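You operate a simulated robot arm through the tools that you are given. There is no shell and no other tool. Be economical: measure what you need, move in short steps, check, and stop when the job is done.

You run a simulated two-armed robot. Do the job below in one go: nothing can be reset, and whatever is moved stays where it is left.

TASK
Top up the oiler, then turn the air on.
Fine: oil between the bowl's marks; hold the orange oil can while pressing its plunger; stand it on the white ring beside the square seat; shut the orange cap before opening the red-handled valve by the bowls; nothing spilt. Set down upright: orange oil can.

It is judged by the outcome, as a careful person would: the job done as asked, and still so three seconds after it is handed in. It fails if anything else is knocked over, pushed out of place, dropped, spilled or broken. A push-on lid holds only when it is set on centred and level and pressed home; a screw cap is set on level and turned clockwise until tight.

THE ROBOT
Two 6-joint arms with two-finger parallel grippers on one trunk, on a base that drives. Base frame: it is fixed to the floor where the robot stands at the start and does not move with it; the origin is under the middle of the robot, x ahead of it, y to its left, z up. Lengths are in m, angles in degrees, forces in N, time in s.
The left shoulder is at the start at [0.06, 0.187, 1.197], the right one opposite. With the tool pointing down near the work surface each hand reaches from about 0.1 to 0.6 m from the robot's upright axis, wherever it stands, measured 20 degrees to its own side. Places, roughly: black plunger on the can [0.4, -0.2, 1]; oiler bowl [0.4, -0.5, 0.8]; orange cap over the bowl [0.3, -0.4, 1]; red valve lever by the bowls [0.1, -0.8, 0.9]. Payload 1.57 kg a hand.
The tool frame of a hand sits at the grasp point between the pads (the TCP): z along the fingers, y along the line on which they close. The tips reach 0.03 m beyond it. The gripper opens to 0.11 m. The fingers are 0.024 m wide and 0.012 m thick; the gripper's body (0.048 by 0.112 m) begins 0.078 m behind the TCP.
Orientation is that of the tool frame in the base frame, as a unit quaternion [x, y, z, w]. With the fingers straight down and closing along the base's y, the tool's x points along the base's -x, its y along +y and its z along -z.

THE INTERFACE
- The arms move only by the tool send_rows. It takes "left_commands", "right_commands" or both (then of equal length, played together; a hand with none holds still); each is text: rows parted by semicolons, each of 7 numbers parted by spaces: the shift along the tool's x, y, z in m, then the turn, a rotation vector about the tool's x, y, z in degrees, then the gripper command, from -1 (fully open) to 1 (shut), values between in proportion. In form: tx ty tz rx ry rz claw; .... A call has 1 to 20 rows; each row is the pose to reach, as a shift and turn from the pose commanded when the call began, along the tool's axes at that moment. Rows are played at 5 a second. More than 0.05 m and 8.6 degrees between two rows, or a gripper value outside its range, and nothing of the call is played. Where a pose cannot be reached the arm comes as near as it can. A force on the tool above 40 N (or 10 N above the force at the start of the call, whichever is more), or a blocked arm, ends the call early, and 0.2 s more pass. The fingers move at their own pace (about 0.153 m/s each) and stop on an object; they squeeze with about 21 N. The grip force told is the motor's: it shows also when the fingers shut on nothing. Time passes only in rows, and 0.2 s behind the last, so rows that repeat a pose let the fingers close. The reply holds the time, the measured pose of the TCP, the force on the tool along the base axes, the opening and the grip force, in the units named above and with some noise, with the torque about the TCP (base axes, N m) and any sound that the robot's microphone picked up.
- Cameras (640 x 400 px; columns grow to the right, rows downward): "scene" is now at [-0.0101, -0.0398, 1.7293]; the picture's right is [-0.53, -0.85, 0.00], its down [-0.69, 0.43, -0.58] and it looks along [0.49, -0.31, -0.82] (base axes); focal length 279 px, centre (320, 200). "left" rides on the left gripper at [0.07, -0.016, -0.141] in its tool frame; the picture's right is [0.23, 0.97, 0.00], its down [-0.86, 0.20, -0.48] and it looks along [-0.47, 0.11, 0.88] (tool axes); focal length 222 px, centre (320, 200). "right" rides on the right gripper at [0.07, 0.016, -0.141] in its tool frame; the picture's right is [-0.23, 0.97, 0.00], its down [-0.86, -0.20, -0.48] and it looks along [-0.47, -0.11, 0.88] (tool axes); focal length 222 px, centre (320, 200).
- snapshot(camera): a new picture of that camera. It takes no simulated time.
- raise_lower(by): slides the trunk up (or, below 0, down) by that many m; the arms and the scene camera ride with it, the base frame stays. It gives what a move gives, with no picture.
- roll_base(legs): drives the robot by 1 to 6 legs, each [ahead, left, turn to the left] in m, m and degrees, along the robot's own axes; the way and the turn of a leg run together, so that a leg with both is an arc; at most 1.5 m and 180 degrees a leg. The arms and the cameras ride along, it lands a little off, and it stops where it bumps. It gives what a move gives.
- turn_head(pan, tilt): turns the head with the scene camera to pan (to the left, within 86 degrees either way) and tilt (down, from -29 to 69), counted from straight ahead of the robot. It gives what a move gives.
- measure_at(camera, pixels): for up to 12 pixels [column, row] of the newest picture of that camera ("zoom" is the newest enlarged one), the place [x, y, z] in the base frame of the surface seen there, good to about 0.002 m, but the place of the scene camera against the robot may be out by one fixed shift of up to 0.012 m in any direction. It takes no simulated time.
- close_up(camera, box): a new picture of the part [left, top, right, bottom] of that camera's present view, enlarged. It takes no simulated time.
- job_done(): hands the job in; it is judged then, once.

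Keep the steps short. Do not move on a guess: measure, check each grasp and each placing, and mend mistakes. In all there are 80 turns and 78 pictures (those below and enlarged ones count). Leave the grippers open and the arms clear of the work at the hand-in unless told otherwise, and finish with a single line.

The tools are called after "Emit:" by a JSON object that holds its "api" and its "payload". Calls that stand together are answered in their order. send_rows: Moves the arms, as the interface text tells. Its arguments: {"type":"object","properties":{"left_commands":{"type":"string"},"right_commands":{"type":"string"}},"required":[]} The other tools are called the same way: raise_lower (by) slides the trunk up or down; roll_base (legs) drives the base; turn_head (pan, tilt) turns the head that bears the scene camera; snapshot (camera) takes a picture; measure_at (camera, pixels) gives the place of the surface under pixels of a picture; close_up (camera, box) takes an enlarged picture of a part of a camera's view; job_done () hands the job in.

At the start:

```text
time_s: 0.0
left_ee_pos: [0.2754, -0.0508, 1.2468]
left_tool_rot: [0.0, 1.0, 0.0, 0.0]
left_contact_force: [-0.9, 0.1, -0.1]
left_wrist_torque: [0.02, -0.01, -0.01]
left_finger_gap: 0.1099
left_grasp_force: 0.1
right_ee_pos: [0.2916, -0.3663, 1.3231]
right_tool_rot: [0.0, 1.0, 0.0, 0.0]
right_contact_force: [0.4, 0.4, 0.1]
right_wrist_torque: [0.0, 0.02, -0.03]
right_finger_gap: 0.1099
right_grasp_force: 0.0
trunk travel left (down, up): [-0.825, 0.165]
robot x, y, heading: [-0.0029, -0.0006, -0.4]
head pan, tilt: [-32.0, 54.7]
```

scene: 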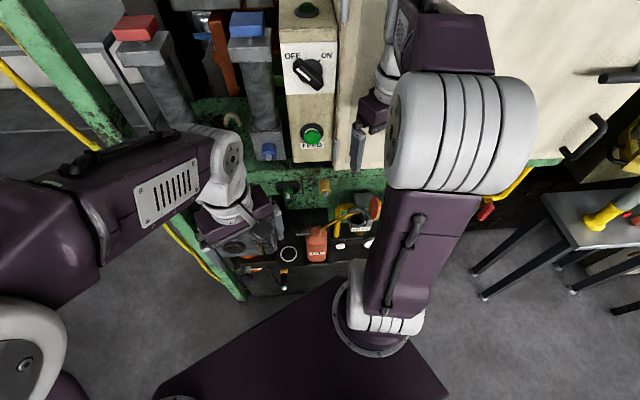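
right: 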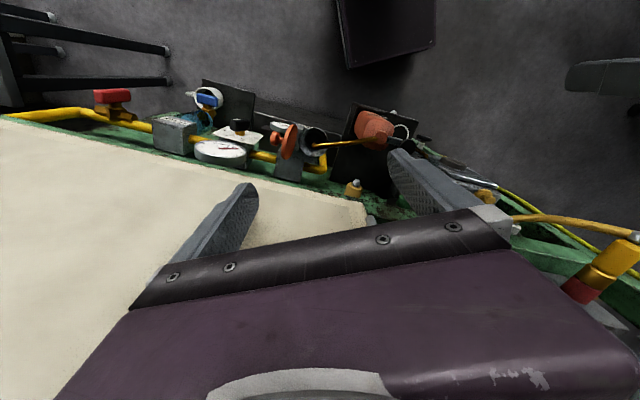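
left: 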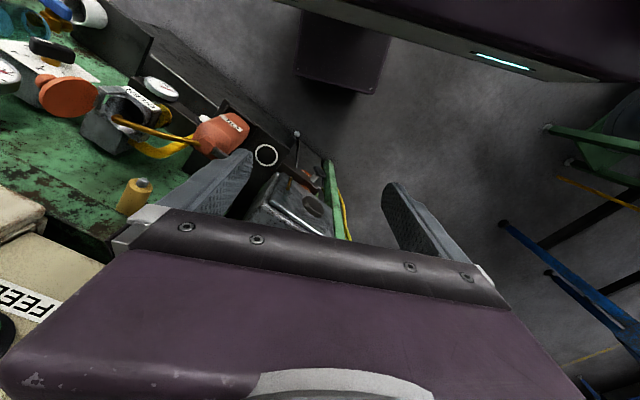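

I see the orange can near scene (316,245), with the ring at (288,254) to its left. I'll enlarge that area from the scene camera and the left hand camera.

Emit:
{"api": "close_up", "payload": {"camera": "scene", "box": [220, 170, 400, 300]}}

Emit:
{"api": "close_up", "payload": {"camera": "left", "box": [0, 0, 360, 230]}}

Emit:
{"api": "close_up", "payload": {"camera": "right", "box": [80, 60, 460, 220]}}

```text
3.08 times, centred on (310, 235) of scene
```

zoom: 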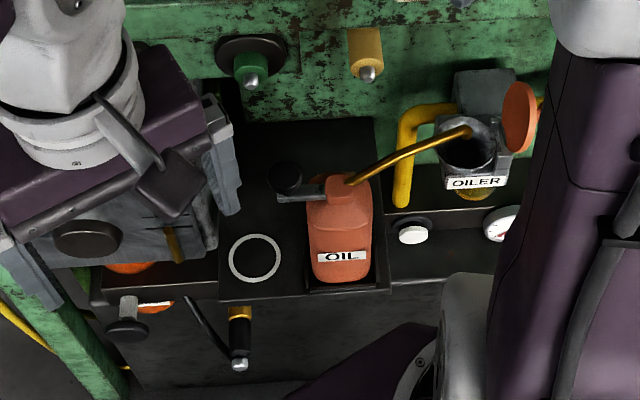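

```text
1.74 times, centred on (180, 115) of left
```

zoom: 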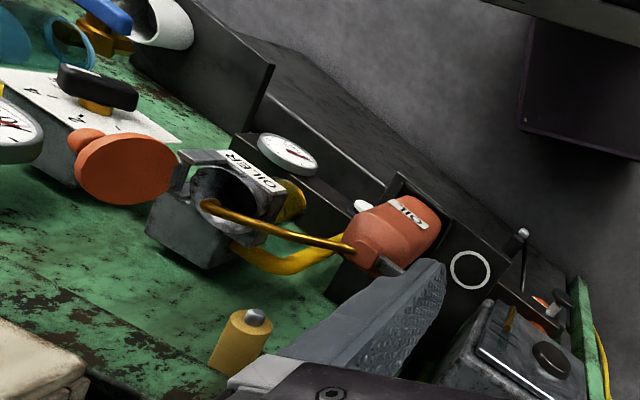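

```text
1.68 times, centred on (270, 140) of right
```

zoom: 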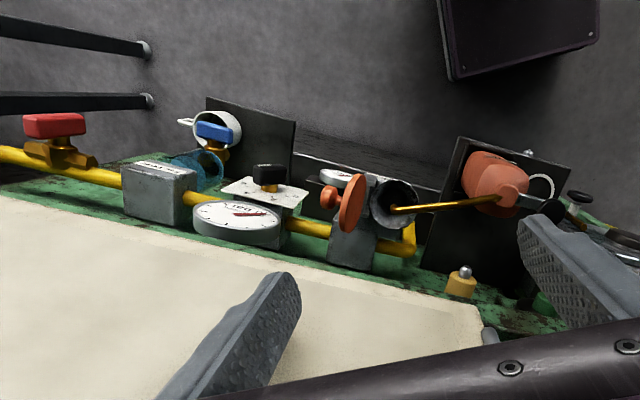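

The spout already points into the open oiler funnel. I'll measure key points in the scene and right-hand pictures.

Emit:
{"api": "measure_at", "payload": {"camera": "scene", "pixels": [[301, 219], [316, 232], [316, 254], [288, 254], [352, 206], [367, 207], [354, 219], [353, 224], [335, 247], [302, 250], [328, 247]]}}

Emit:
{"api": "measure_at", "payload": {"camera": "right", "pixels": [[112, 97], [97, 95], [129, 95], [122, 112], [288, 142], [275, 138], [375, 126], [404, 130], [388, 140], [314, 140], [208, 98]]}}

Emit:
{"api": "measure_at", "payload": {"camera": "left", "pixels": [[265, 155], [220, 130], [122, 122], [70, 95], [45, 84], [165, 110], [195, 140], [232, 155], [130, 105], [162, 88]]}}

```text
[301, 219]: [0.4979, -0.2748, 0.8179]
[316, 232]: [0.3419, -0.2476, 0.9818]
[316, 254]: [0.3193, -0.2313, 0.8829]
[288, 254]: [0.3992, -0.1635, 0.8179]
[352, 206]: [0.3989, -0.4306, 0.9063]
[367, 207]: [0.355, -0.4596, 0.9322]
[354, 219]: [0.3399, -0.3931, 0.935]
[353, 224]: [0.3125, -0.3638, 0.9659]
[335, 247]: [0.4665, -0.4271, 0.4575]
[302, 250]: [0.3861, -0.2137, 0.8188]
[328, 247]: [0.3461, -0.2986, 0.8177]
```

```text
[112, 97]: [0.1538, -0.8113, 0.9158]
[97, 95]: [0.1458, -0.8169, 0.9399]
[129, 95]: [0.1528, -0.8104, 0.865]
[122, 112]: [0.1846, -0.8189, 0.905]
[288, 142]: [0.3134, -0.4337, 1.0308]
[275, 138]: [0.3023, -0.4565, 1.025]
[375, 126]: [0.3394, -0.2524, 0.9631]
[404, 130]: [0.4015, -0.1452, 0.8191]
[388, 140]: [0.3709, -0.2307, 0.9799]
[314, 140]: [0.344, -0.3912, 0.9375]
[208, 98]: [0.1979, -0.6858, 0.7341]
```

```text
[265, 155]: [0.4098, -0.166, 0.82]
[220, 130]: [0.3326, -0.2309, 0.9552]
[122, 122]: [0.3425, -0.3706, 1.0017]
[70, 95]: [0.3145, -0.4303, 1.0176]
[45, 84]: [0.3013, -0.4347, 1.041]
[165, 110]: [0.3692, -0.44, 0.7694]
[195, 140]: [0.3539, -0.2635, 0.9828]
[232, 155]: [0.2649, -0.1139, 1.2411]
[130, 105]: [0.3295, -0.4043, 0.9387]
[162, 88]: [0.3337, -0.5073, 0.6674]
```

The machine face is oblique to the robot. I'll back off a little and turn about 32° right to face it squarely, then look again.

Emit:
{"api": "roll_base", "payload": {"legs": [[-0.12, 0, 0], [0, 0, -31.5]]}}

Emit:
{"api": "turn_head", "payload": {"pan": -10, "tilt": 45}}

Emit:
{"api": "snapshot", "payload": {"camera": "scene"}}

```text
time_s: 2.8
left_ee_pos: [0.0886, -0.1884, 1.2459]
left_tool_rot: [0.274, 0.962, 0.0, 0.0]
left_contact_force: [-0.1, -0.8, -1.2]
left_wrist_torque: [0.0, -0.01, 0.01]
left_finger_gap: 0.1099
left_grasp_force: 0.0
right_ee_pos: [-0.0653, -0.4646, 1.3221]
right_tool_rot: [0.274, 0.962, 0.001, 0.001]
right_contact_force: [0.5, -0.1, 0.4]
right_wrist_torque: [0.0, 0.02, 0.02]
right_finger_gap: 0.11
right_grasp_force: 0.1
trunk travel left (down, up): [-0.825, 0.165]
robot x, y, heading: [-0.1196, 0.0005, -32.0]
head pan, tilt: [-32.0, 54.7]
```

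```text
time_s: 3.6
left_ee_pos: [0.0881, -0.1891, 1.2474]
left_tool_rot: [0.273, 0.962, 0.001, 0.0]
left_contact_force: [-0.3, 1.4, -0.6]
left_wrist_torque: [-0.01, -0.01, 0.04]
left_finger_gap: 0.1099
left_grasp_force: 0.1
right_ee_pos: [-0.0651, -0.464, 1.3223]
right_tool_rot: [0.275, 0.962, 0.0, 0.0]
right_contact_force: [0.0, -0.3, -0.6]
right_wrist_torque: [0.0, 0.01, 0.02]
right_finger_gap: 0.1099
right_grasp_force: 0.1
trunk travel left (down, up): [-0.825, 0.165]
robot x, y, heading: [-0.1216, 0.001, -31.9]
head pan, tilt: [-10.0, 45.0]
```

```text
71 pictures are left
```

scene: 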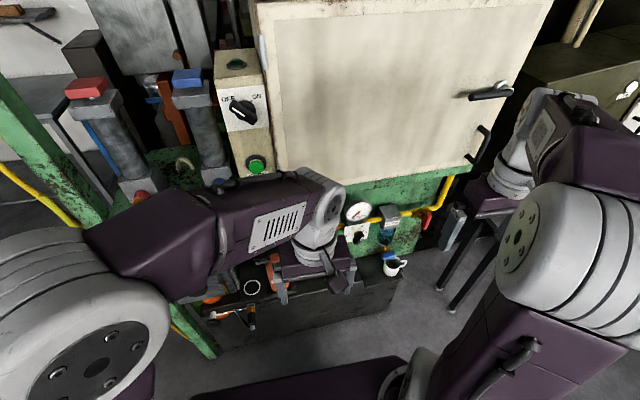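

The left forearm hides the can, so I'll move the left hand 0.2 m to the left.

Emit:
{"api": "send_rows", "payload": {"left_commands": "0 0.045 0 0 0 0 -1;0 0.09 0 0 0 0 -1;0 0.135 0 0 0 0 -1;0 0.18 0 0 0 0 -1;0 0.22 0 0 0 0 -1"}}

Emit:
{"api": "turn_head", "payload": {"pan": -8, "tilt": 48}}

Emit:
{"api": "close_up", "payload": {"camera": "scene", "box": [200, 150, 460, 310]}}

```text
time_s: 4.8
left_ee_pos: [0.2031, -0.0008, 1.2475]
left_tool_rot: [0.273, 0.962, -0.001, 0.0]
left_contact_force: [0.1, 0.3, 0.8]
left_wrist_torque: [0.0, 0.0, -0.02]
left_finger_gap: 0.1103
left_grasp_force: 0.1
right_ee_pos: [-0.0655, -0.4644, 1.3224]
right_tool_rot: [0.274, 0.962, -0.001, -0.001]
right_contact_force: [0.5, 0.6, -0.4]
right_wrist_torque: [-0.03, 0.02, 0.0]
right_finger_gap: 0.1101
right_grasp_force: 0.0
trunk travel left (down, up): [-0.825, 0.165]
robot x, y, heading: [-0.1182, -0.0002, -31.6]
head pan, tilt: [-10.0, 45.0]
```

```text
time_s: 5.5
left_ee_pos: [0.2039, -0.0026, 1.2489]
left_tool_rot: [0.274, 0.962, 0.0, 0.0]
left_contact_force: [-1.3, -0.4, 0.2]
left_wrist_torque: [0.02, 0.01, 0.01]
left_finger_gap: 0.11
left_grasp_force: 0.1
right_ee_pos: [-0.0649, -0.4645, 1.3231]
right_tool_rot: [0.274, 0.962, 0.0, 0.0]
right_contact_force: [0.6, -0.4, 0.4]
right_wrist_torque: [0.01, 0.02, 0.05]
right_finger_gap: 0.11
right_grasp_force: 0.0
trunk travel left (down, up): [-0.825, 0.165]
robot x, y, heading: [-0.1238, -0.0018, -31.7]
head pan, tilt: [-8.0, 48.0]
```

```text
2.46 times, centred on (330, 230) of scene
```

zoom: 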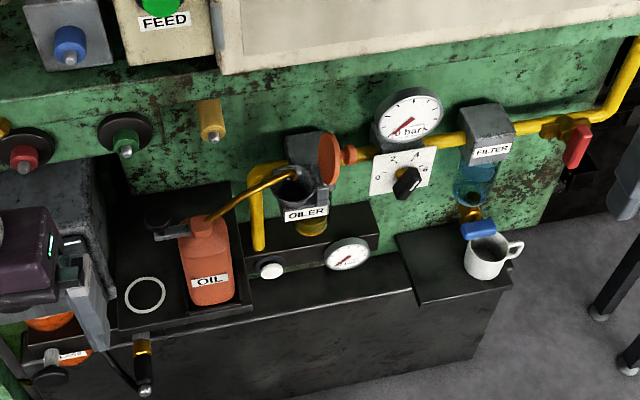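

Clear view now. I'll measure the can, plunger, ring, funnel, cap, bowl and red lever, plus obstacles.

Emit:
{"api": "measure_at", "payload": {"camera": "zoom", "pixels": [[157, 218], [160, 226], [180, 235], [209, 225], [212, 262], [186, 275], [234, 280], [210, 300], [146, 295], [127, 296], [164, 294], [230, 215]]}}

Emit:
{"api": "measure_at", "payload": {"camera": "zoom", "pixels": [[290, 175], [295, 190], [328, 158], [350, 155], [310, 225], [307, 213], [310, 233], [577, 147], [565, 125], [590, 130], [548, 125], [305, 140]]}}

Emit:
{"api": "measure_at", "payload": {"camera": "zoom", "pixels": [[124, 150], [211, 133], [150, 330], [143, 388], [60, 265], [90, 290], [256, 245], [300, 100], [408, 180], [180, 315], [240, 305], [70, 200]]}}

Emit:
{"api": "close_up", "payload": {"camera": "scene", "box": [240, 205, 340, 275]}}

Emit:
{"api": "close_up", "payload": {"camera": "scene", "box": [290, 190, 350, 260]}}

```text
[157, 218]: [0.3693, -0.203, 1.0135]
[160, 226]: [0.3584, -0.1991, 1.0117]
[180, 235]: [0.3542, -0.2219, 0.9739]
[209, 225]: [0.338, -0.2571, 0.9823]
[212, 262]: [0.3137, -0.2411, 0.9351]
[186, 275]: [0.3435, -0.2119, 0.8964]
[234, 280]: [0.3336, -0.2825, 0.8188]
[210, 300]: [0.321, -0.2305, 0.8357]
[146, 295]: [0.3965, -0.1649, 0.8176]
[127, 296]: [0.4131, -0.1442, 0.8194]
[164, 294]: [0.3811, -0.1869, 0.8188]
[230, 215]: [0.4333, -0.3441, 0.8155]
```

```text
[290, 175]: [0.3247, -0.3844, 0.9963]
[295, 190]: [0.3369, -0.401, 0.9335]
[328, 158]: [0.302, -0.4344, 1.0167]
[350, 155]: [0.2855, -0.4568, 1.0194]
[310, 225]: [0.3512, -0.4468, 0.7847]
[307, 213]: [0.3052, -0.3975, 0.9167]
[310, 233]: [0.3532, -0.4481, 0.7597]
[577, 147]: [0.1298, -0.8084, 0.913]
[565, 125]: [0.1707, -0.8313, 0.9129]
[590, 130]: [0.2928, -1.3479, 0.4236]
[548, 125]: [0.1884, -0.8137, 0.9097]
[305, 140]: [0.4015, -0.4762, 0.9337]
```

```text
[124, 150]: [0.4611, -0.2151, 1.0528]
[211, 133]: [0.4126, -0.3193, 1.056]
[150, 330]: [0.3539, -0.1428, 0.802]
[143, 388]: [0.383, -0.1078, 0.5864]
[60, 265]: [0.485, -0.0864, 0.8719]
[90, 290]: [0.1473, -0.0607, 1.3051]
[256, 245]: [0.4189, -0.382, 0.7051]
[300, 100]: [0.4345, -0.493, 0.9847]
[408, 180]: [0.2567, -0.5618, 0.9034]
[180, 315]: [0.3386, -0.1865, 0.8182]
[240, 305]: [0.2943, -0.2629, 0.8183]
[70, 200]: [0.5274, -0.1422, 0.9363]
```

```text
5.71 times, centred on (290, 240) of scene
```

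zoom: 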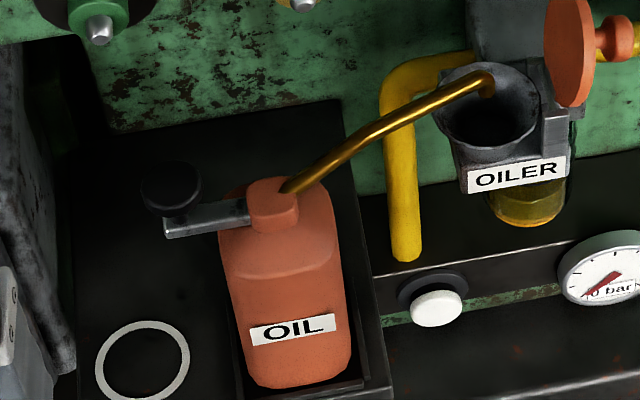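

```text
5.71 times, centred on (320, 225) of scene
```

zoom: 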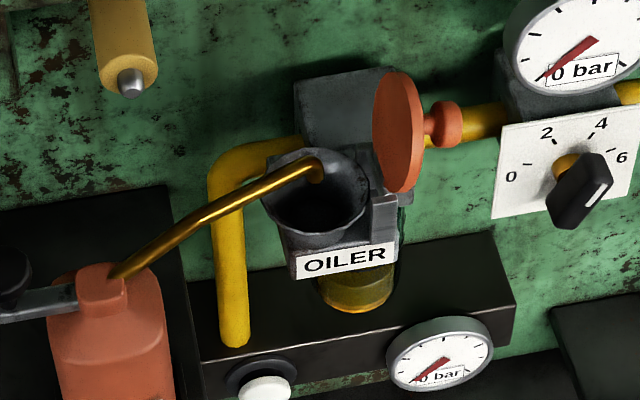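

Estimates along the machine face: can centre about 0.43 forward, 0.037 right; plunger to its left at z≈1.01. Plan: the right hand holds the can from the front (tilted), the left presses from above. I'll bring the right hand to a pre-grasp position.

Emit:
{"api": "send_rows", "payload": {"right_commands": "-0.008 0.028 0.025 0 -4.3 0 -1;-0.016 0.056 0.05 0 -8.6 0 -1;-0.024 0.084 0.075 0 -12.9 0 -1;-0.031 0.111 0.1 0 -17.1 0 -1;-0.039 0.139 0.125 0 -21.4 0 -1;-0.047 0.167 0.15 0 -25.7 0 -1;-0.055 0.195 0.175 0 -30 0 -1;-0.063 0.223 0.2 0 -34.3 0 -1;-0.071 0.251 0.225 0 -38.6 0 -1;-0.079 0.279 0.25 0 -42.9 0 -1;-0.086 0.306 0.275 0 -47.1 0 -1;-0.094 0.334 0.3 0 -51.4 0 -1;-0.102 0.362 0.325 0 -55.7 0 -1;-0.11 0.39 0.35 0 -60 0 -1;-0.11 0.39 0.35 0 -60 0 -1"}}

Emit:
{"api": "snapshot", "payload": {"camera": "right"}}

Emit:
{"api": "snapshot", "payload": {"camera": "scene"}}

```text
time_s: 8.7
left_ee_pos: [0.2048, -0.0016, 1.2487]
left_tool_rot: [0.273, 0.962, 0.0, 0.003]
left_contact_force: [27.9, 4.3, -13.7]
left_wrist_torque: [0.63, -0.23, 1.13]
left_finger_gap: 0.0942
left_grasp_force: 0.1
right_ee_pos: [0.3201, -0.1566, 0.9978]
right_tool_rot: [0.236, 0.833, -0.141, 0.48]
right_contact_force: [-1.1, 0.6, -0.2]
right_wrist_torque: [0.0, -0.03, 0.03]
right_finger_gap: 0.1098
right_grasp_force: 0.2
right hand out of reach, approached as far as the arm can: row 6, 7, 8, 9, 10, 11, 12, 13, 14, 15
trunk travel left (down, up): [-0.825, 0.165]
robot x, y, heading: [-0.1189, 0.0038, -31.7]
head pan, tilt: [-8.0, 48.0]
```

```text
67 pictures are left
```

right: 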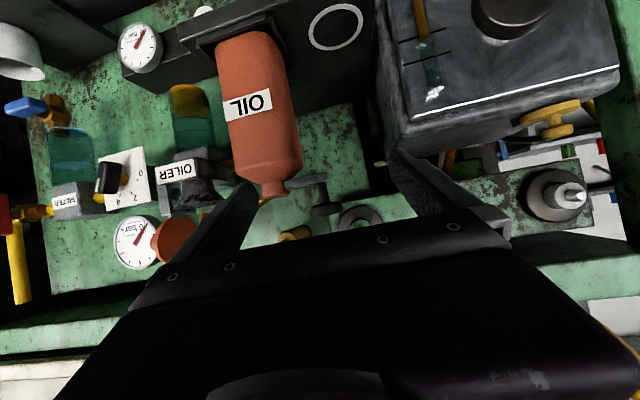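

```text
66 pictures are left
```

scene: 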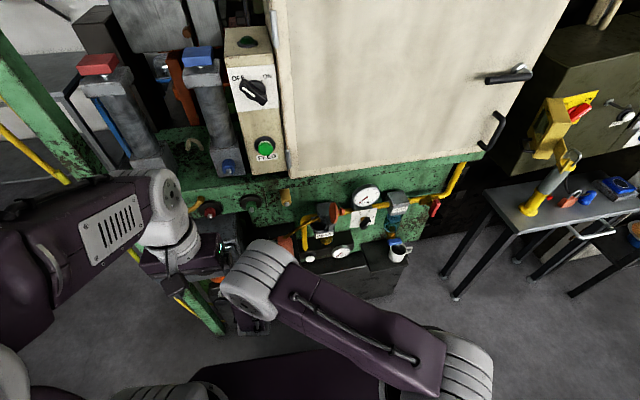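

The left hand feels a 28 N contact: the right arm's wrist is touching the left fingers. I'll lift the left hand up and away.

Emit:
{"api": "send_rows", "payload": {"left_commands": "0 0.01 -0.04 0 0 0 -1;0 0.03 -0.08 0 0 0 -1;0 0.07 -0.1 0 0 0 -1;0 0.11 -0.1 0 0 0 -1;0 0.15 -0.1 0 0 0 -1"}}

```text
time_s: 9.9
left_ee_pos: [0.2829, 0.1278, 1.3488]
left_tool_rot: [0.274, 0.962, -0.001, 0.0]
left_contact_force: [-0.6, 0.6, -0.7]
left_wrist_torque: [-0.02, 0.02, 0.0]
left_finger_gap: 0.1101
left_grasp_force: 0.1
right_ee_pos: [0.3216, -0.1582, 0.9959]
right_tool_rot: [0.237, 0.834, -0.142, 0.478]
right_contact_force: [0.6, -0.4, -0.5]
right_wrist_torque: [0.02, 0.0, 0.02]
right_finger_gap: 0.11
right_grasp_force: 0.1
trunk travel left (down, up): [-0.825, 0.165]
robot x, y, heading: [-0.1202, -0.0002, -31.8]
head pan, tilt: [-8.0, 48.0]
```

Contact gone. Now I'll shift the base back 0.06 and left 0.08 for a more comfortable right-arm reach.

Emit:
{"api": "roll_base", "payload": {"legs": [[-0.06, 0, 0], [0, 0.08, 0]]}}

Emit:
{"api": "snapshot", "payload": {"camera": "right"}}

```text
time_s: 11.5
left_ee_pos: [0.273, 0.2215, 1.3489]
left_tool_rot: [0.273, 0.962, 0.002, 0.0]
left_contact_force: [0.6, 0.0, 0.3]
left_wrist_torque: [0.07, 0.0, 0.04]
left_finger_gap: 0.1099
left_grasp_force: 0.0
right_ee_pos: [0.3127, -0.0622, 0.995]
right_tool_rot: [0.237, 0.833, -0.14, 0.479]
right_contact_force: [0.7, -0.9, 0.1]
right_wrist_torque: [0.04, -0.01, 0.0]
right_finger_gap: 0.1103
right_grasp_force: 0.0
trunk travel left (down, up): [-0.825, 0.165]
robot x, y, heading: [-0.1259, 0.0992, -31.8]
head pan, tilt: [-8.0, 48.0]
```

```text
65 pictures are left
```

right: 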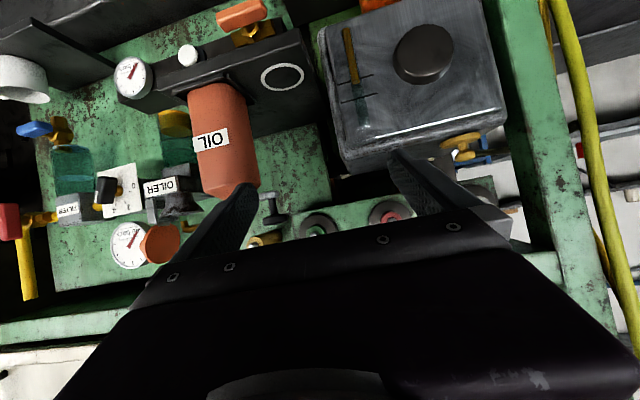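

Measuring can body edges, ring and plunger with the hand camera.

Emit:
{"api": "measure_at", "payload": {"camera": "right", "pixels": [[190, 110], [246, 105], [215, 110], [222, 170], [226, 186], [262, 78], [302, 76], [283, 66], [284, 89], [272, 205], [272, 193], [180, 120]]}}

Emit:
{"api": "measure_at", "payload": {"camera": "right", "pixels": [[194, 115], [243, 110], [205, 90], [218, 90], [235, 88], [160, 245], [8, 222], [165, 205], [178, 145], [177, 118], [155, 190], [275, 220]]}}

Emit:
{"api": "close_up", "payload": {"camera": "right", "box": [100, 60, 320, 270]}}

```text
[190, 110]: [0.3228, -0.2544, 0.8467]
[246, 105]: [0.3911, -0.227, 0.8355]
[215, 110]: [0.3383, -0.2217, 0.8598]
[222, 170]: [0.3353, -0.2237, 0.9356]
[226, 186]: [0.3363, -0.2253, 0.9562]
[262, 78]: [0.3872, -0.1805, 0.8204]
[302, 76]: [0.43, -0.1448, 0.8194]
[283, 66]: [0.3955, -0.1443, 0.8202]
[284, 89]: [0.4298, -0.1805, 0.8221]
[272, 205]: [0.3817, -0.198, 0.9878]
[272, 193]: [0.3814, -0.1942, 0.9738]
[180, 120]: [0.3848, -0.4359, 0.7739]
```

```text
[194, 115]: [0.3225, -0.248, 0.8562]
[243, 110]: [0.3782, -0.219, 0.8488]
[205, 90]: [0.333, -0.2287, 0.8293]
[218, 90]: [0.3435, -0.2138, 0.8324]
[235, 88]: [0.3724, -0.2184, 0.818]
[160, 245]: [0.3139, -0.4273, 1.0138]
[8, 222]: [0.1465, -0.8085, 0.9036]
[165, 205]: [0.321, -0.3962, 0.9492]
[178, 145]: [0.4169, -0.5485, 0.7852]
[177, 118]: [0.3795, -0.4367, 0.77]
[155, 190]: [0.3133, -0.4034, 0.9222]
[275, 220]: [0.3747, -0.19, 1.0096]
```

```text
1.90 times, centred on (210, 165) of right
```

zoom: 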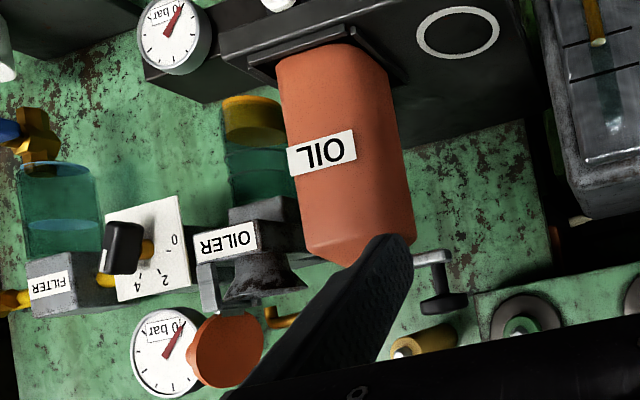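

Hand camera: front of can at f≈0.405, ring centre ≈ (0.410,-0.1625) (the scene camera reads ~12 mm short in x). I'll step the right hand toward a position in front of the can.

Emit:
{"api": "send_rows", "payload": {"right_commands": "0 -0.035 0 0 0 0 -1;0 -0.07 0 0 0 0 -1"}}

```text
time_s: 12.1
left_ee_pos: [0.2741, 0.2227, 1.3481]
left_tool_rot: [0.273, 0.962, 0.002, 0.0]
left_contact_force: [-0.4, -1.0, 0.3]
left_wrist_torque: [0.04, -0.02, -0.01]
left_finger_gap: 0.1101
left_grasp_force: 0.2
right_ee_pos: [0.3191, -0.1055, 1.008]
right_tool_rot: [0.236, 0.836, -0.149, 0.472]
right_contact_force: [0.3, 0.0, 0.6]
right_wrist_torque: [0.02, 0.04, 0.01]
right_finger_gap: 0.11
right_grasp_force: 0.1
right hand out of reach, approached as far as the arm can: row 1, 2
trunk travel left (down, up): [-0.825, 0.165]
robot x, y, heading: [-0.1283, 0.0987, -31.4]
head pan, tilt: [-8.0, 48.0]
```

Still short of reach because the commanded spot is too near the robot. I'll push the command forward a bit and see.

Emit:
{"api": "send_rows", "payload": {"right_commands": "-0.012 0 0.045 0 0 0 -1;-0.012 0 0.045 0 0 0 -1;-0.012 0 0.045 0 0 0 -1"}}

```text
time_s: 12.9
left_ee_pos: [0.2745, 0.2285, 1.3495]
left_tool_rot: [0.273, 0.962, -0.001, 0.0]
left_contact_force: [0.0, 1.8, -0.2]
left_wrist_torque: [-0.05, -0.01, 0.01]
left_finger_gap: 0.1098
left_grasp_force: 0.0
right_ee_pos: [0.355, -0.1289, 0.9983]
right_tool_rot: [0.236, 0.833, -0.142, 0.479]
right_contact_force: [-0.3, -0.1, -0.5]
right_wrist_torque: [-0.02, 0.0, 0.0]
right_finger_gap: 0.1097
right_grasp_force: 0.0
trunk travel left (down, up): [-0.825, 0.165]
robot x, y, heading: [-0.1314, 0.0971, -31.8]
head pan, tilt: [-8.0, 48.0]
```

Now reachable (f=0.370, l=0.078, z=0.998). I'll slide right 0.108 in front of the can, 1 cm back, checking for reach.

Emit:
{"api": "send_rows", "payload": {"right_commands": "0 -0.03 -0.01 0 0 0 -1;0 -0.06 -0.01 0 0 0 -1;0 -0.085 -0.01 0 0 0 -1;0 -0.108 -0.01 0 0 0 -1"}}

Emit:
{"api": "snapshot", "payload": {"camera": "right"}}

```text
time_s: 13.9
left_ee_pos: [0.2739, 0.2246, 1.3494]
left_tool_rot: [0.273, 0.962, 0.0, -0.001]
left_contact_force: [0.6, 0.4, 0.3]
left_wrist_torque: [-0.01, 0.0, 0.0]
left_finger_gap: 0.1101
left_grasp_force: 0.2
right_ee_pos: [0.3368, -0.2136, 1.0187]
right_tool_rot: [0.235, 0.837, -0.154, 0.47]
right_contact_force: [-0.2, 0.2, 0.6]
right_wrist_torque: [0.0, -0.04, -0.01]
right_finger_gap: 0.1098
right_grasp_force: 0.0
right hand out of reach, approached as far as the arm can: row 1, 2, 3, 4
trunk travel left (down, up): [-0.825, 0.165]
robot x, y, heading: [-0.1271, 0.0986, -31.5]
head pan, tilt: [-8.0, 48.0]
```

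```text
63 pictures are left
```

right: 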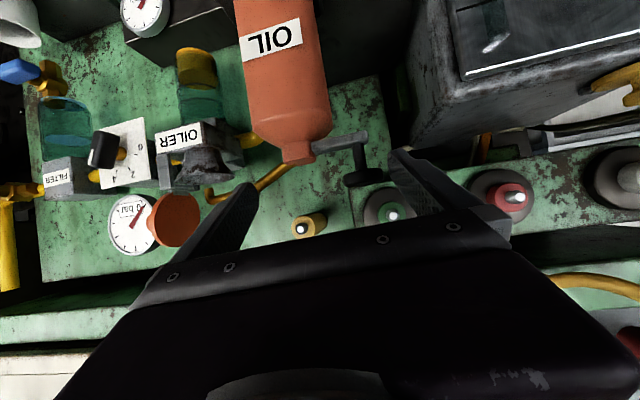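

The limit here is the wrist bending at this height, so a lower trunk should help. I'll back off 0.1 so the hand clears the can, then lower the trunk 0.15.

Emit:
{"api": "roll_base", "payload": {"legs": [[-0.1, 0, 0]]}}

Emit:
{"api": "raise_lower", "payload": {"by": -0.15}}

Emit:
{"api": "turn_head", "payload": {"pan": -10, "tilt": 38}}

Emit:
{"api": "send_rows", "payload": {"right_commands": "0.02 -0.02 0 0 0 0 -1;0.02 -0.02 0 0 0 0 -1"}}

Emit:
{"api": "snapshot", "payload": {"camera": "scene"}}

```text
time_s: 15.0
left_ee_pos: [0.1926, 0.2761, 1.3472]
left_tool_rot: [0.274, 0.962, -0.001, -0.001]
left_contact_force: [-0.3, 0.7, -0.1]
left_wrist_torque: [0.0, 0.02, 0.0]
left_finger_gap: 0.11
left_grasp_force: 0.1
right_ee_pos: [0.2536, -0.1619, 1.0166]
right_tool_rot: [0.236, 0.837, -0.154, 0.468]
right_contact_force: [0.1, -0.3, 0.3]
right_wrist_torque: [0.01, 0.04, -0.05]
right_finger_gap: 0.1099
right_grasp_force: 0.1
trunk travel left (down, up): [-0.825, 0.165]
robot x, y, heading: [-0.2154, 0.1508, -31.9]
head pan, tilt: [-8.0, 48.0]
```

```text
time_s: 16.8
left_ee_pos: [0.1901, 0.2783, 1.1992]
left_tool_rot: [0.274, 0.962, -0.001, -0.001]
left_contact_force: [0.3, 0.2, 0.3]
left_wrist_torque: [-0.04, 0.0, 0.03]
left_finger_gap: 0.11
left_grasp_force: 0.2
right_ee_pos: [0.2507, -0.1603, 0.868]
right_tool_rot: [0.234, 0.837, -0.153, 0.47]
right_contact_force: [-0.1, 0.0, 0.3]
right_wrist_torque: [0.02, 0.01, 0.0]
right_finger_gap: 0.1099
right_grasp_force: 0.1
trunk travel left (down, up): [-0.675, 0.315]
robot x, y, heading: [-0.2172, 0.1534, -31.8]
head pan, tilt: [-8.0, 48.0]
```

```text
time_s: 17.5
left_ee_pos: [0.1898, 0.2782, 1.1981]
left_tool_rot: [0.274, 0.962, -0.001, 0.0]
left_contact_force: [-0.1, 0.8, 0.0]
left_wrist_torque: [0.0, -0.02, 0.02]
left_finger_gap: 0.11
left_grasp_force: 0.1
right_ee_pos: [0.2515, -0.1607, 0.869]
right_tool_rot: [0.235, 0.837, -0.154, 0.469]
right_contact_force: [-0.1, 0.5, -0.3]
right_wrist_torque: [-0.03, 0.02, -0.01]
right_finger_gap: 0.1101
right_grasp_force: 0.0
trunk travel left (down, up): [-0.675, 0.315]
robot x, y, heading: [-0.2125, 0.1518, -31.7]
head pan, tilt: [-10.0, 38.0]
```

```text
time_s: 18.1
left_ee_pos: [0.1884, 0.2788, 1.1988]
left_tool_rot: [0.274, 0.962, -0.001, -0.001]
left_contact_force: [0.0, 0.4, 1.0]
left_wrist_torque: [0.01, -0.01, -0.01]
left_finger_gap: 0.11
left_grasp_force: 0.1
right_ee_pos: [0.2491, -0.1711, 0.8556]
right_tool_rot: [0.235, 0.838, -0.16, 0.467]
right_contact_force: [-0.6, -0.1, 0.4]
right_wrist_torque: [0.02, 0.0, -0.03]
right_finger_gap: 0.11
right_grasp_force: 0.1
right hand out of reach, approached as far as the arm can: row 1, 2
trunk travel left (down, up): [-0.675, 0.315]
robot x, y, heading: [-0.212, 0.1478, -31.8]
head pan, tilt: [-10.0, 38.0]
```

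```text
62 pictures are left
```

scene: 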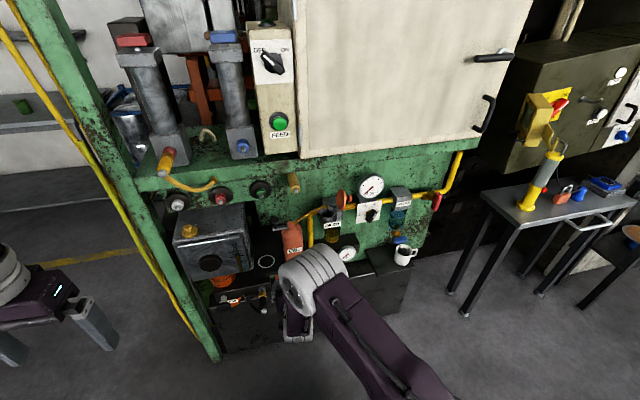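

I'll move the hand up 4.5 cm and forward 6 cm, where reach should be better, then look.

Emit:
{"api": "send_rows", "payload": {"right_commands": "-0.034 -0.008 0.015 0 0 0 -1;-0.069 -0.017 0.03 0 0 0 -1;-0.069 -0.017 0.03 0 0 0 -1"}}

Emit:
{"api": "snapshot", "payload": {"camera": "right"}}

Emit:
{"api": "close_up", "payload": {"camera": "scene", "box": [230, 170, 430, 300]}}

```text
time_s: 18.9
left_ee_pos: [0.1891, 0.2787, 1.1999]
left_tool_rot: [0.274, 0.962, -0.001, -0.001]
left_contact_force: [0.2, 0.2, -0.2]
left_wrist_torque: [-0.03, 0.0, 0.0]
left_finger_gap: 0.11
left_grasp_force: 0.0
right_ee_pos: [0.29, -0.2174, 0.9018]
right_tool_rot: [0.235, 0.837, -0.154, 0.47]
right_contact_force: [0.9, 0.5, 0.1]
right_wrist_torque: [0.02, 0.0, 0.0]
right_finger_gap: 0.1099
right_grasp_force: 0.1
trunk travel left (down, up): [-0.675, 0.315]
robot x, y, heading: [-0.211, 0.1532, -31.8]
head pan, tilt: [-10.0, 38.0]
```

```text
61 pictures are left
```

right: 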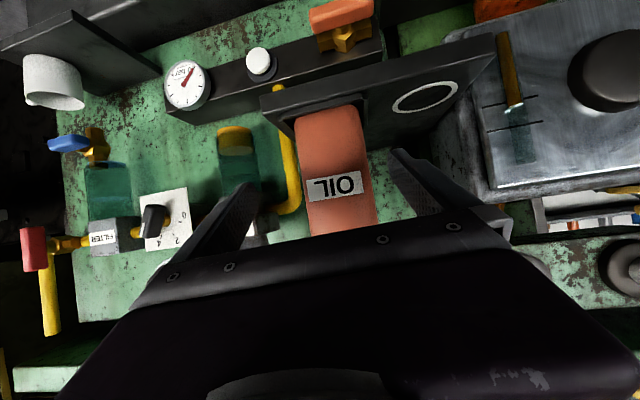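

```text
3.08 times, centred on (330, 235) of scene
```

zoom: 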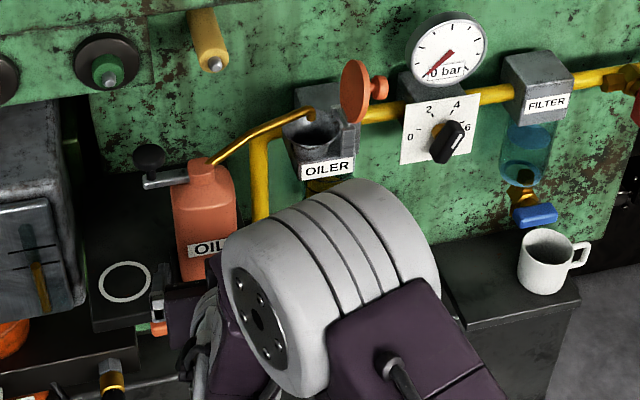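

Reached (f≈0.361, l≈−0.032, z 0.902). Measuring can edges and enlarging the bowl.

Emit:
{"api": "measure_at", "payload": {"camera": "right", "pixels": [[305, 150], [370, 140], [335, 150], [340, 125], [312, 225], [375, 215], [345, 225], [310, 115], [355, 108], [366, 180], [304, 190]]}}

Emit:
{"api": "close_up", "payload": {"camera": "right", "box": [190, 100, 310, 250]}}

```text
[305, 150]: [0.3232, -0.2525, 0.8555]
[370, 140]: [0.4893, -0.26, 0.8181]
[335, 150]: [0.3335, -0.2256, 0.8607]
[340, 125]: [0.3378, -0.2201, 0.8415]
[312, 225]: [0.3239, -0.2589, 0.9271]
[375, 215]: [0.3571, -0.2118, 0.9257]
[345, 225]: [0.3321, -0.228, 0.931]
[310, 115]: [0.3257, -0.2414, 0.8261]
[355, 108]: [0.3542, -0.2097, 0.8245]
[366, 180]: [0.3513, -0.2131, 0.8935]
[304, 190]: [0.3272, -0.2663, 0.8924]
```

```text
2.67 times, centred on (250, 175) of right
```

zoom: 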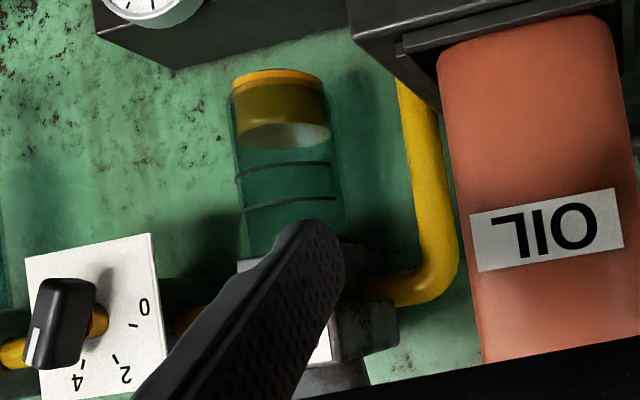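

The bowl's two marks show at zoom (285,165) and (290,205) (upside down); the oil is now just below the lower mark. The can centre is at l≈−0.024. Moving forward with the fingers open around the can.

Emit:
{"api": "send_rows", "payload": {"right_commands": "0 0.008 0 0 0 0 -1;-0.011 0.008 0.02 0 0 0 -1;-0.022 0.008 0.04 0 0 0 -1;-0.034 0.008 0.06 0 0 0 -1;-0.034 0.008 0.06 0 0 0 -1"}}

Emit:
{"api": "snapshot", "payload": {"camera": "right"}}

```text
time_s: 20.1
left_ee_pos: [0.1899, 0.2783, 1.1979]
left_tool_rot: [0.274, 0.962, -0.001, -0.001]
left_contact_force: [0.5, -0.1, -0.5]
left_wrist_torque: [0.06, 0.02, -0.03]
left_finger_gap: 0.1098
left_grasp_force: 0.1
right_ee_pos: [0.3526, -0.2478, 0.9006]
right_tool_rot: [0.235, 0.837, -0.154, 0.469]
right_contact_force: [-0.2, 0.3, 0.7]
right_wrist_torque: [0.03, -0.01, -0.03]
right_finger_gap: 0.11
right_grasp_force: 0.0
trunk travel left (down, up): [-0.675, 0.315]
robot x, y, heading: [-0.215, 0.1491, -31.5]
head pan, tilt: [-10.0, 38.0]
```

```text
58 pictures are left
```

right: 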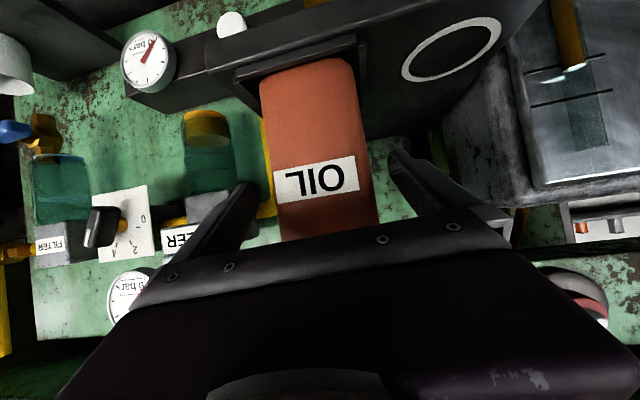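

The can sits between the pads, roughly centred. Closing the right gripper.

Emit:
{"api": "send_rows", "payload": {"right_commands": "0 0 0 0 0 0 0;0 0 0 0 0 0 0.5;0 0 0 0 0 0 1;0 0 0 0 0 0 1;0 0 0 0 0 0 1"}}

Emit:
{"api": "snapshot", "payload": {"camera": "right"}}

Emit:
{"api": "close_up", "payload": {"camera": "scene", "box": [230, 170, 390, 290]}}

```text
time_s: 21.3
left_ee_pos: [0.1899, 0.2789, 1.1996]
left_tool_rot: [0.274, 0.962, -0.001, 0.0]
left_contact_force: [-0.6, 0.5, 0.3]
left_wrist_torque: [-0.03, -0.02, 0.03]
left_finger_gap: 0.1102
left_grasp_force: 0.1
right_ee_pos: [0.354, -0.2468, 0.9006]
right_tool_rot: [0.235, 0.837, -0.154, 0.469]
right_contact_force: [3.7, 4.5, 0.5]
right_wrist_torque: [0.53, -0.39, 0.15]
right_finger_gap: 0.069
right_grasp_force: 20.3
trunk travel left (down, up): [-0.675, 0.315]
robot x, y, heading: [-0.2107, 0.1526, -31.9]
head pan, tilt: [-10.0, 38.0]
```

```text
57 pictures are left
```

right: 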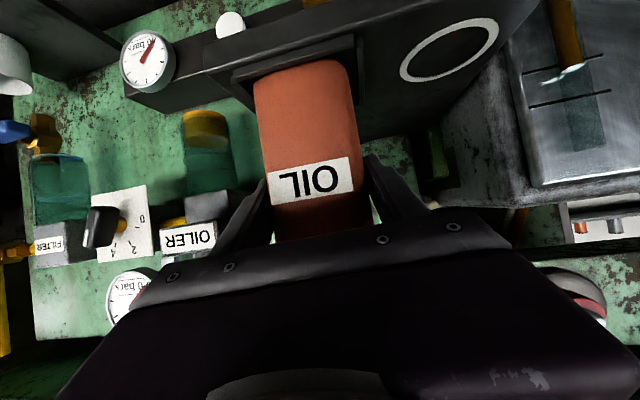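

```text
3.33 times, centred on (310, 230) of scene
```

zoom: 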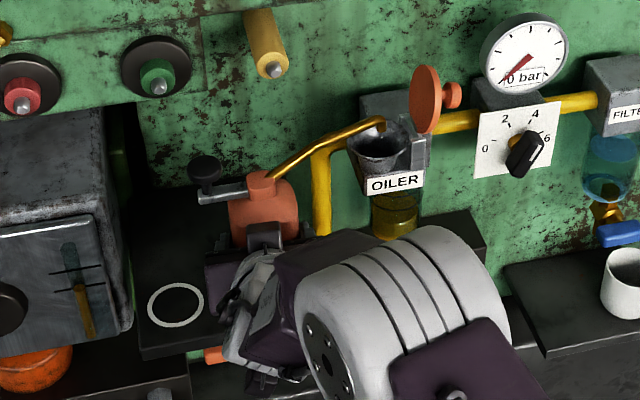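

Gripped at 0.069 m width. Measuring plunger knob, lever and surroundings from this zoom view.

Emit:
{"api": "measure_at", "payload": {"camera": "zoom", "pixels": [[205, 165], [194, 168], [216, 168], [205, 182], [225, 195], [262, 180], [176, 303], [266, 70], [158, 85], [380, 125], [425, 100]]}}

```text
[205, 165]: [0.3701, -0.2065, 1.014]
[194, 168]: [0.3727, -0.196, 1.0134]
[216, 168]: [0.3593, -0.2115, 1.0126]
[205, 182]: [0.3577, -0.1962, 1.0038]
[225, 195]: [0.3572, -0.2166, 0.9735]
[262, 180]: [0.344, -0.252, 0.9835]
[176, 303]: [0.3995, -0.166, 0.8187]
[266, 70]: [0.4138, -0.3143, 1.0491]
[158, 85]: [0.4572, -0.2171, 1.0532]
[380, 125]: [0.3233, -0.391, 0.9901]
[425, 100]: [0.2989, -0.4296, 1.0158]
```

Knob top ≈ (0.377,−0.200,1.014). The left hand will come from the left-front at a 40° tilt to clear the right wrist. First I'll measure obstacles along its path.

Emit:
{"api": "measure_at", "payload": {"camera": "scene", "pixels": [[150, 240], [200, 330], [166, 165], [180, 203], [245, 215], [222, 195], [262, 188], [280, 140], [330, 152], [195, 185], [190, 150], [110, 150]]}}

```text
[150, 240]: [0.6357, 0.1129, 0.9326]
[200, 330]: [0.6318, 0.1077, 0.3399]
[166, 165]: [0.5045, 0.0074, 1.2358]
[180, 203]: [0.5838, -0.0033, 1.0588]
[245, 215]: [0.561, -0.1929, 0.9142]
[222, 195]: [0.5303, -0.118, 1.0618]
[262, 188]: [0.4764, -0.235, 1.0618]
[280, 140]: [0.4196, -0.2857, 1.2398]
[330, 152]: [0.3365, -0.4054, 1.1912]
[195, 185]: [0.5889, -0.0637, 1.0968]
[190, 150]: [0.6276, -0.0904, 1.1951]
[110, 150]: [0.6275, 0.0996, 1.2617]
```

The path is clear (post and handles are well to the left). Moving the left hand above the plunger with fingers closed.

Emit:
{"api": "send_rows", "payload": {"left_commands": "-0.029 -0.0215 0.008 1 -2.7 2.7 0;-0.058 -0.043 0.016 2 -5.5 5.5 1;-0.086 -0.065 0.024 3 -8.2 8.2 1;-0.115 -0.086 0.032 4 -10.9 10.9 1;-0.144 -0.108 0.041 5 -13.7 13.7 1;-0.173 -0.129 0.049 6 -16.4 16.4 1;-0.202 -0.151 0.057 7 -19.1 19.1 1;-0.23 -0.172 0.065 7.9 -21.9 21.9 1;-0.259 -0.194 0.073 8.9 -24.6 24.6 1;-0.288 -0.215 0.081 9.9 -27.4 27.4 1;-0.317 -0.237 0.089 10.9 -30.1 30.1 1;-0.346 -0.258 0.097 11.9 -32.8 32.8 1;-0.374 -0.28 0.105 12.9 -35.6 35.6 1;-0.403 -0.3015 0.114 13.9 -38.3 38.3 1;-0.403 -0.3015 0.114 13.9 -38.3 38.3 1"}}

Emit:
{"api": "snapshot", "payload": {"camera": "left"}}

Emit:
{"api": "close_up", "payload": {"camera": "scene", "box": [200, 150, 390, 290]}}

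```text
time_s: 24.5
left_ee_pos: [0.3728, -0.1931, 1.0837]
left_tool_rot: [0.55, 0.762, -0.2, 0.277]
left_contact_force: [0.6, -0.2, 1.4]
left_wrist_torque: [0.02, -0.03, -0.01]
left_finger_gap: 0.0
left_grasp_force: 20.8
right_ee_pos: [0.3532, -0.2471, 0.9002]
right_tool_rot: [0.235, 0.837, -0.155, 0.47]
right_contact_force: [5.4, 7.1, -0.1]
right_wrist_torque: [0.69, -0.54, 0.16]
right_finger_gap: 0.069
right_grasp_force: 20.7
trunk travel left (down, up): [-0.675, 0.315]
robot x, y, heading: [-0.2147, 0.1494, -32.0]
head pan, tilt: [-10.0, 38.0]
```

```text
55 pictures are left
```

left: 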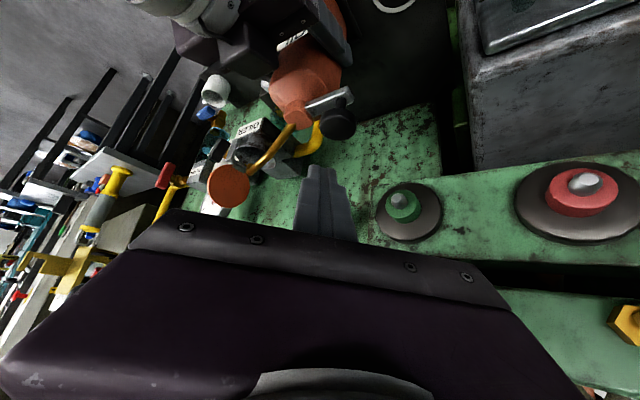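

```text
2.86 times, centred on (295, 220) of scene
```

zoom: 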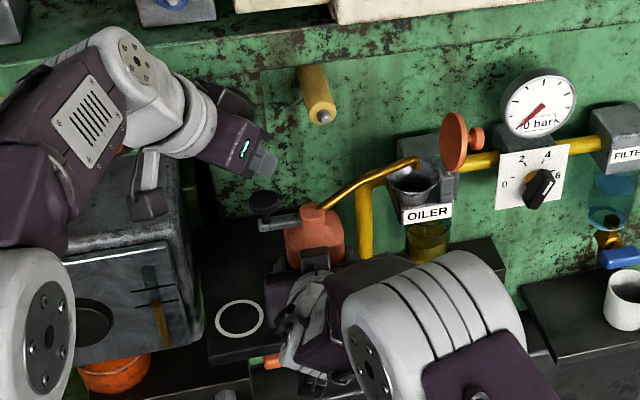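

Left fingertips are above the knob, no contact. Measuring knob points in the left camera.

Emit:
{"api": "measure_at", "payload": {"camera": "left", "pixels": [[338, 112], [338, 122], [326, 122], [352, 122], [340, 131], [318, 172], [338, 105], [300, 90], [232, 188], [245, 158], [285, 132]]}}

Emit:
{"api": "close_up", "payload": {"camera": "left", "box": [200, 60, 440, 250]}}

```text
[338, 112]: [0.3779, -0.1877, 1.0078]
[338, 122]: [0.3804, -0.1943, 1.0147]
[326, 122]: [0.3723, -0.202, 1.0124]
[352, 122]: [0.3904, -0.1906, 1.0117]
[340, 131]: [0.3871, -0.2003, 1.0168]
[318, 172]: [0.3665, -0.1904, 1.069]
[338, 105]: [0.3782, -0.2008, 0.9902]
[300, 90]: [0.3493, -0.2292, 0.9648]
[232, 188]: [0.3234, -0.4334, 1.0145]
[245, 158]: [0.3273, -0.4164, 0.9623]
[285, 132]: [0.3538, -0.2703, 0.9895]
```

```text
2.11 times, centred on (320, 155) of left
```

zoom: 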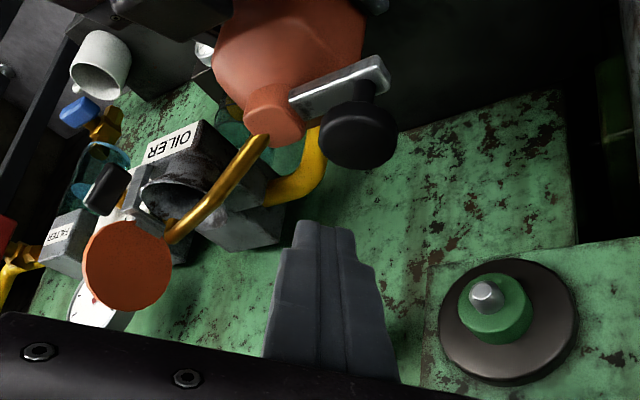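

Knob top centre ≈ (0.382,−0.199,1.016). I'll correct sideways by 7 mm and descend to about 7 mm above it.

Emit:
{"api": "send_rows", "payload": {"left_commands": "0.0015 0.007 -0.001 0 0 0 1;0.011 0.007 0.01 0 0 0 1;0.021 0.007 0.022 0 0 0 1;0.021 0.007 0.022 0 0 0 1"}}

Emit:
{"api": "close_up", "payload": {"camera": "left", "box": [240, 60, 440, 220]}}

Emit:
{"api": "close_up", "payload": {"camera": "scene", "box": [260, 180, 360, 250]}}

Emit:
{"api": "close_up", "payload": {"camera": "right", "box": [150, 90, 270, 230]}}

```text
time_s: 25.5
left_ee_pos: [0.3797, -0.1871, 1.0527]
left_tool_rot: [0.551, 0.761, -0.201, 0.277]
left_contact_force: [-0.2, 0.3, -0.1]
left_wrist_torque: [-0.01, -0.02, 0.01]
left_finger_gap: 0.0
left_grasp_force: 21.0
right_ee_pos: [0.3526, -0.2468, 0.9012]
right_tool_rot: [0.235, 0.837, -0.155, 0.469]
right_contact_force: [5.7, 7.9, 0.2]
right_wrist_torque: [0.64, -0.52, 0.18]
right_finger_gap: 0.0689
right_grasp_force: 20.5
trunk travel left (down, up): [-0.675, 0.315]
robot x, y, heading: [-0.2108, 0.1496, -31.7]
head pan, tilt: [-10.0, 38.0]
```

```text
2.50 times, centred on (340, 140) of left
```

zoom: 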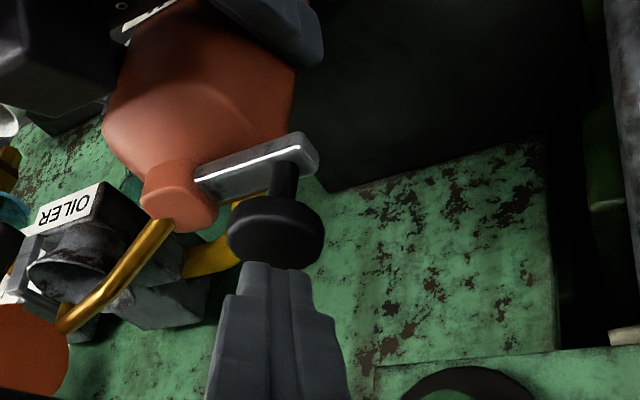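

```text
5.71 times, centred on (310, 215) of scene
```

zoom: 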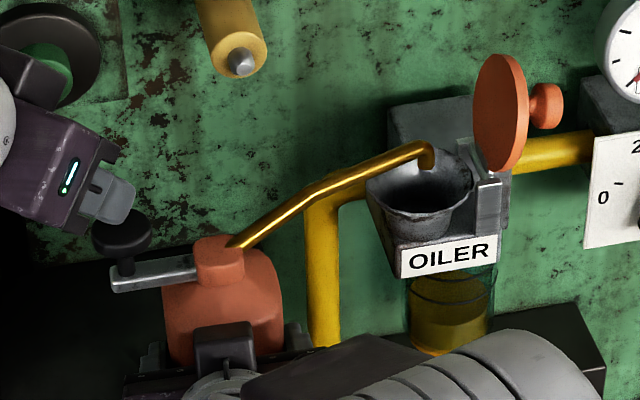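

```text
2.86 times, centred on (210, 160) of right
```

zoom: 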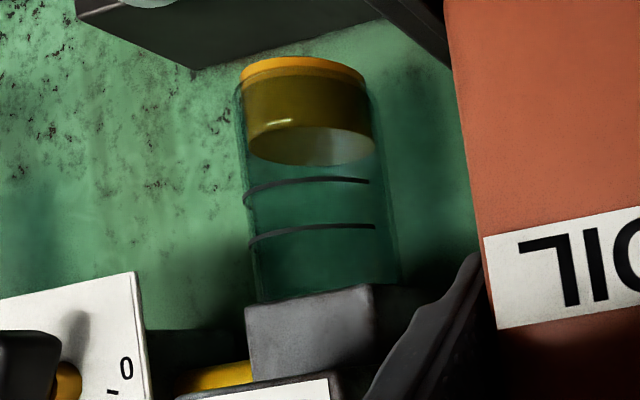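

Everything lined up: the tip is just above the knob, spout tip inside the funnel, oil front edge at zoom y≈125 vs marks at 180 (lower) and 228 (upper). First press: go down about 18 mm and read the force.

Emit:
{"api": "send_rows", "payload": {"left_commands": "0.004 0 0.0046 0 0 0 1;0.0064 0 0.0077 0 0 0 1;0.009 0 0.0107 0 0 0 1;0.0116 0 0.0138 0 0 0 1;0.0116 0 0.0138 0 0 0 1"}}

Emit:
{"api": "close_up", "payload": {"camera": "right", "box": [150, 90, 270, 230]}}

Emit:
{"api": "close_up", "payload": {"camera": "scene", "box": [260, 180, 360, 250]}}

```text
time_s: 26.7
left_ee_pos: [0.3796, -0.1862, 1.0367]
left_tool_rot: [0.551, 0.761, -0.201, 0.276]
left_contact_force: [0.2, 1.2, 2.1]
left_wrist_torque: [-0.02, -0.05, -0.01]
left_finger_gap: 0.0002
left_grasp_force: 21.1
right_ee_pos: [0.353, -0.2467, 0.9015]
right_tool_rot: [0.236, 0.837, -0.155, 0.469]
right_contact_force: [4.5, 7.0, -0.3]
right_wrist_torque: [0.59, -0.66, 0.18]
right_finger_gap: 0.0685
right_grasp_force: 20.7
trunk travel left (down, up): [-0.675, 0.315]
robot x, y, heading: [-0.2131, 0.15, -31.8]
head pan, tilt: [-10.0, 38.0]
```

```text
2.86 times, centred on (210, 160) of right
```

zoom: 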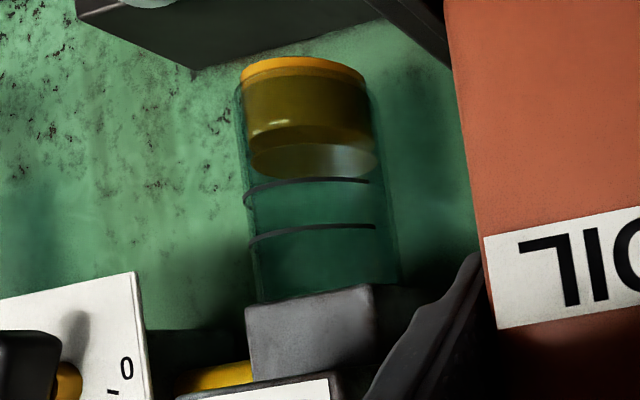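

```text
5.71 times, centred on (310, 215) of scene
```

zoom: 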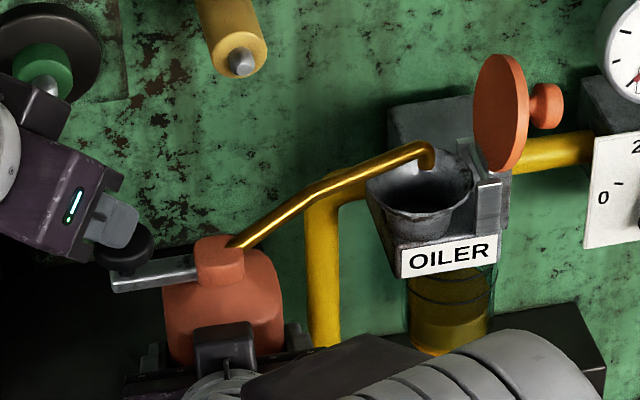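

The oil rose ~16 px (front edge now ≈143) after one press; force was only ~2 N. Releasing, pressing once more to the same depth, then releasing and reading the level.

Emit:
{"api": "send_rows", "payload": {"left_commands": "-0.006 0 -0.007 0 0 0 1;-0.0116 0 -0.0138 0 0 0 1;-0.0116 0 -0.0138 0 0 0 1;-0.0052 0 -0.0061 0 0 0 1;-0.0026 0 -0.003 0 0 0 1;0 0 0 0 0 0 1;0 0 0 0 0 0 1;0 0 0 0 0 0 1;-0.006 0 -0.007 0 0 0 1;-0.0116 0 -0.0138 0 0 0 1;-0.0116 0 -0.0138 0 0 0 1;-0.0116 0 -0.0138 0 0 0 1"}}

Emit:
{"api": "close_up", "payload": {"camera": "right", "box": [150, 90, 270, 230]}}

```text
time_s: 29.3
left_ee_pos: [0.3809, -0.1865, 1.055]
left_tool_rot: [0.55, 0.762, -0.201, 0.277]
left_contact_force: [0.1, 0.2, 0.1]
left_wrist_torque: [0.01, -0.02, 0.02]
left_finger_gap: 0.0
left_grasp_force: 20.7
right_ee_pos: [0.353, -0.2461, 0.9003]
right_tool_rot: [0.235, 0.837, -0.155, 0.469]
right_contact_force: [4.8, 8.5, -1.2]
right_wrist_torque: [0.73, -0.45, 0.23]
right_finger_gap: 0.0691
right_grasp_force: 21.4
trunk travel left (down, up): [-0.675, 0.315]
robot x, y, heading: [-0.2124, 0.1531, -31.7]
head pan, tilt: [-10.0, 38.0]
```

```text
2.86 times, centred on (210, 160) of right
```

zoom: 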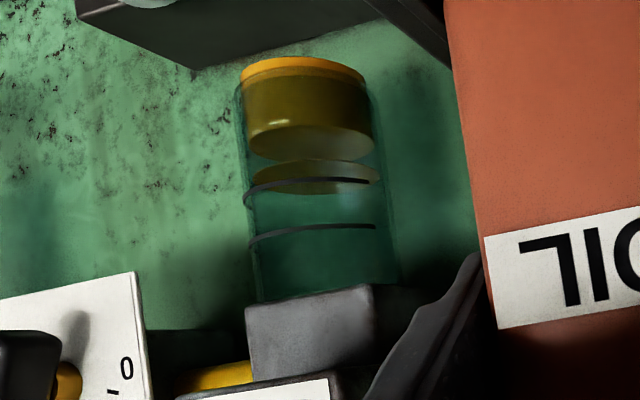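

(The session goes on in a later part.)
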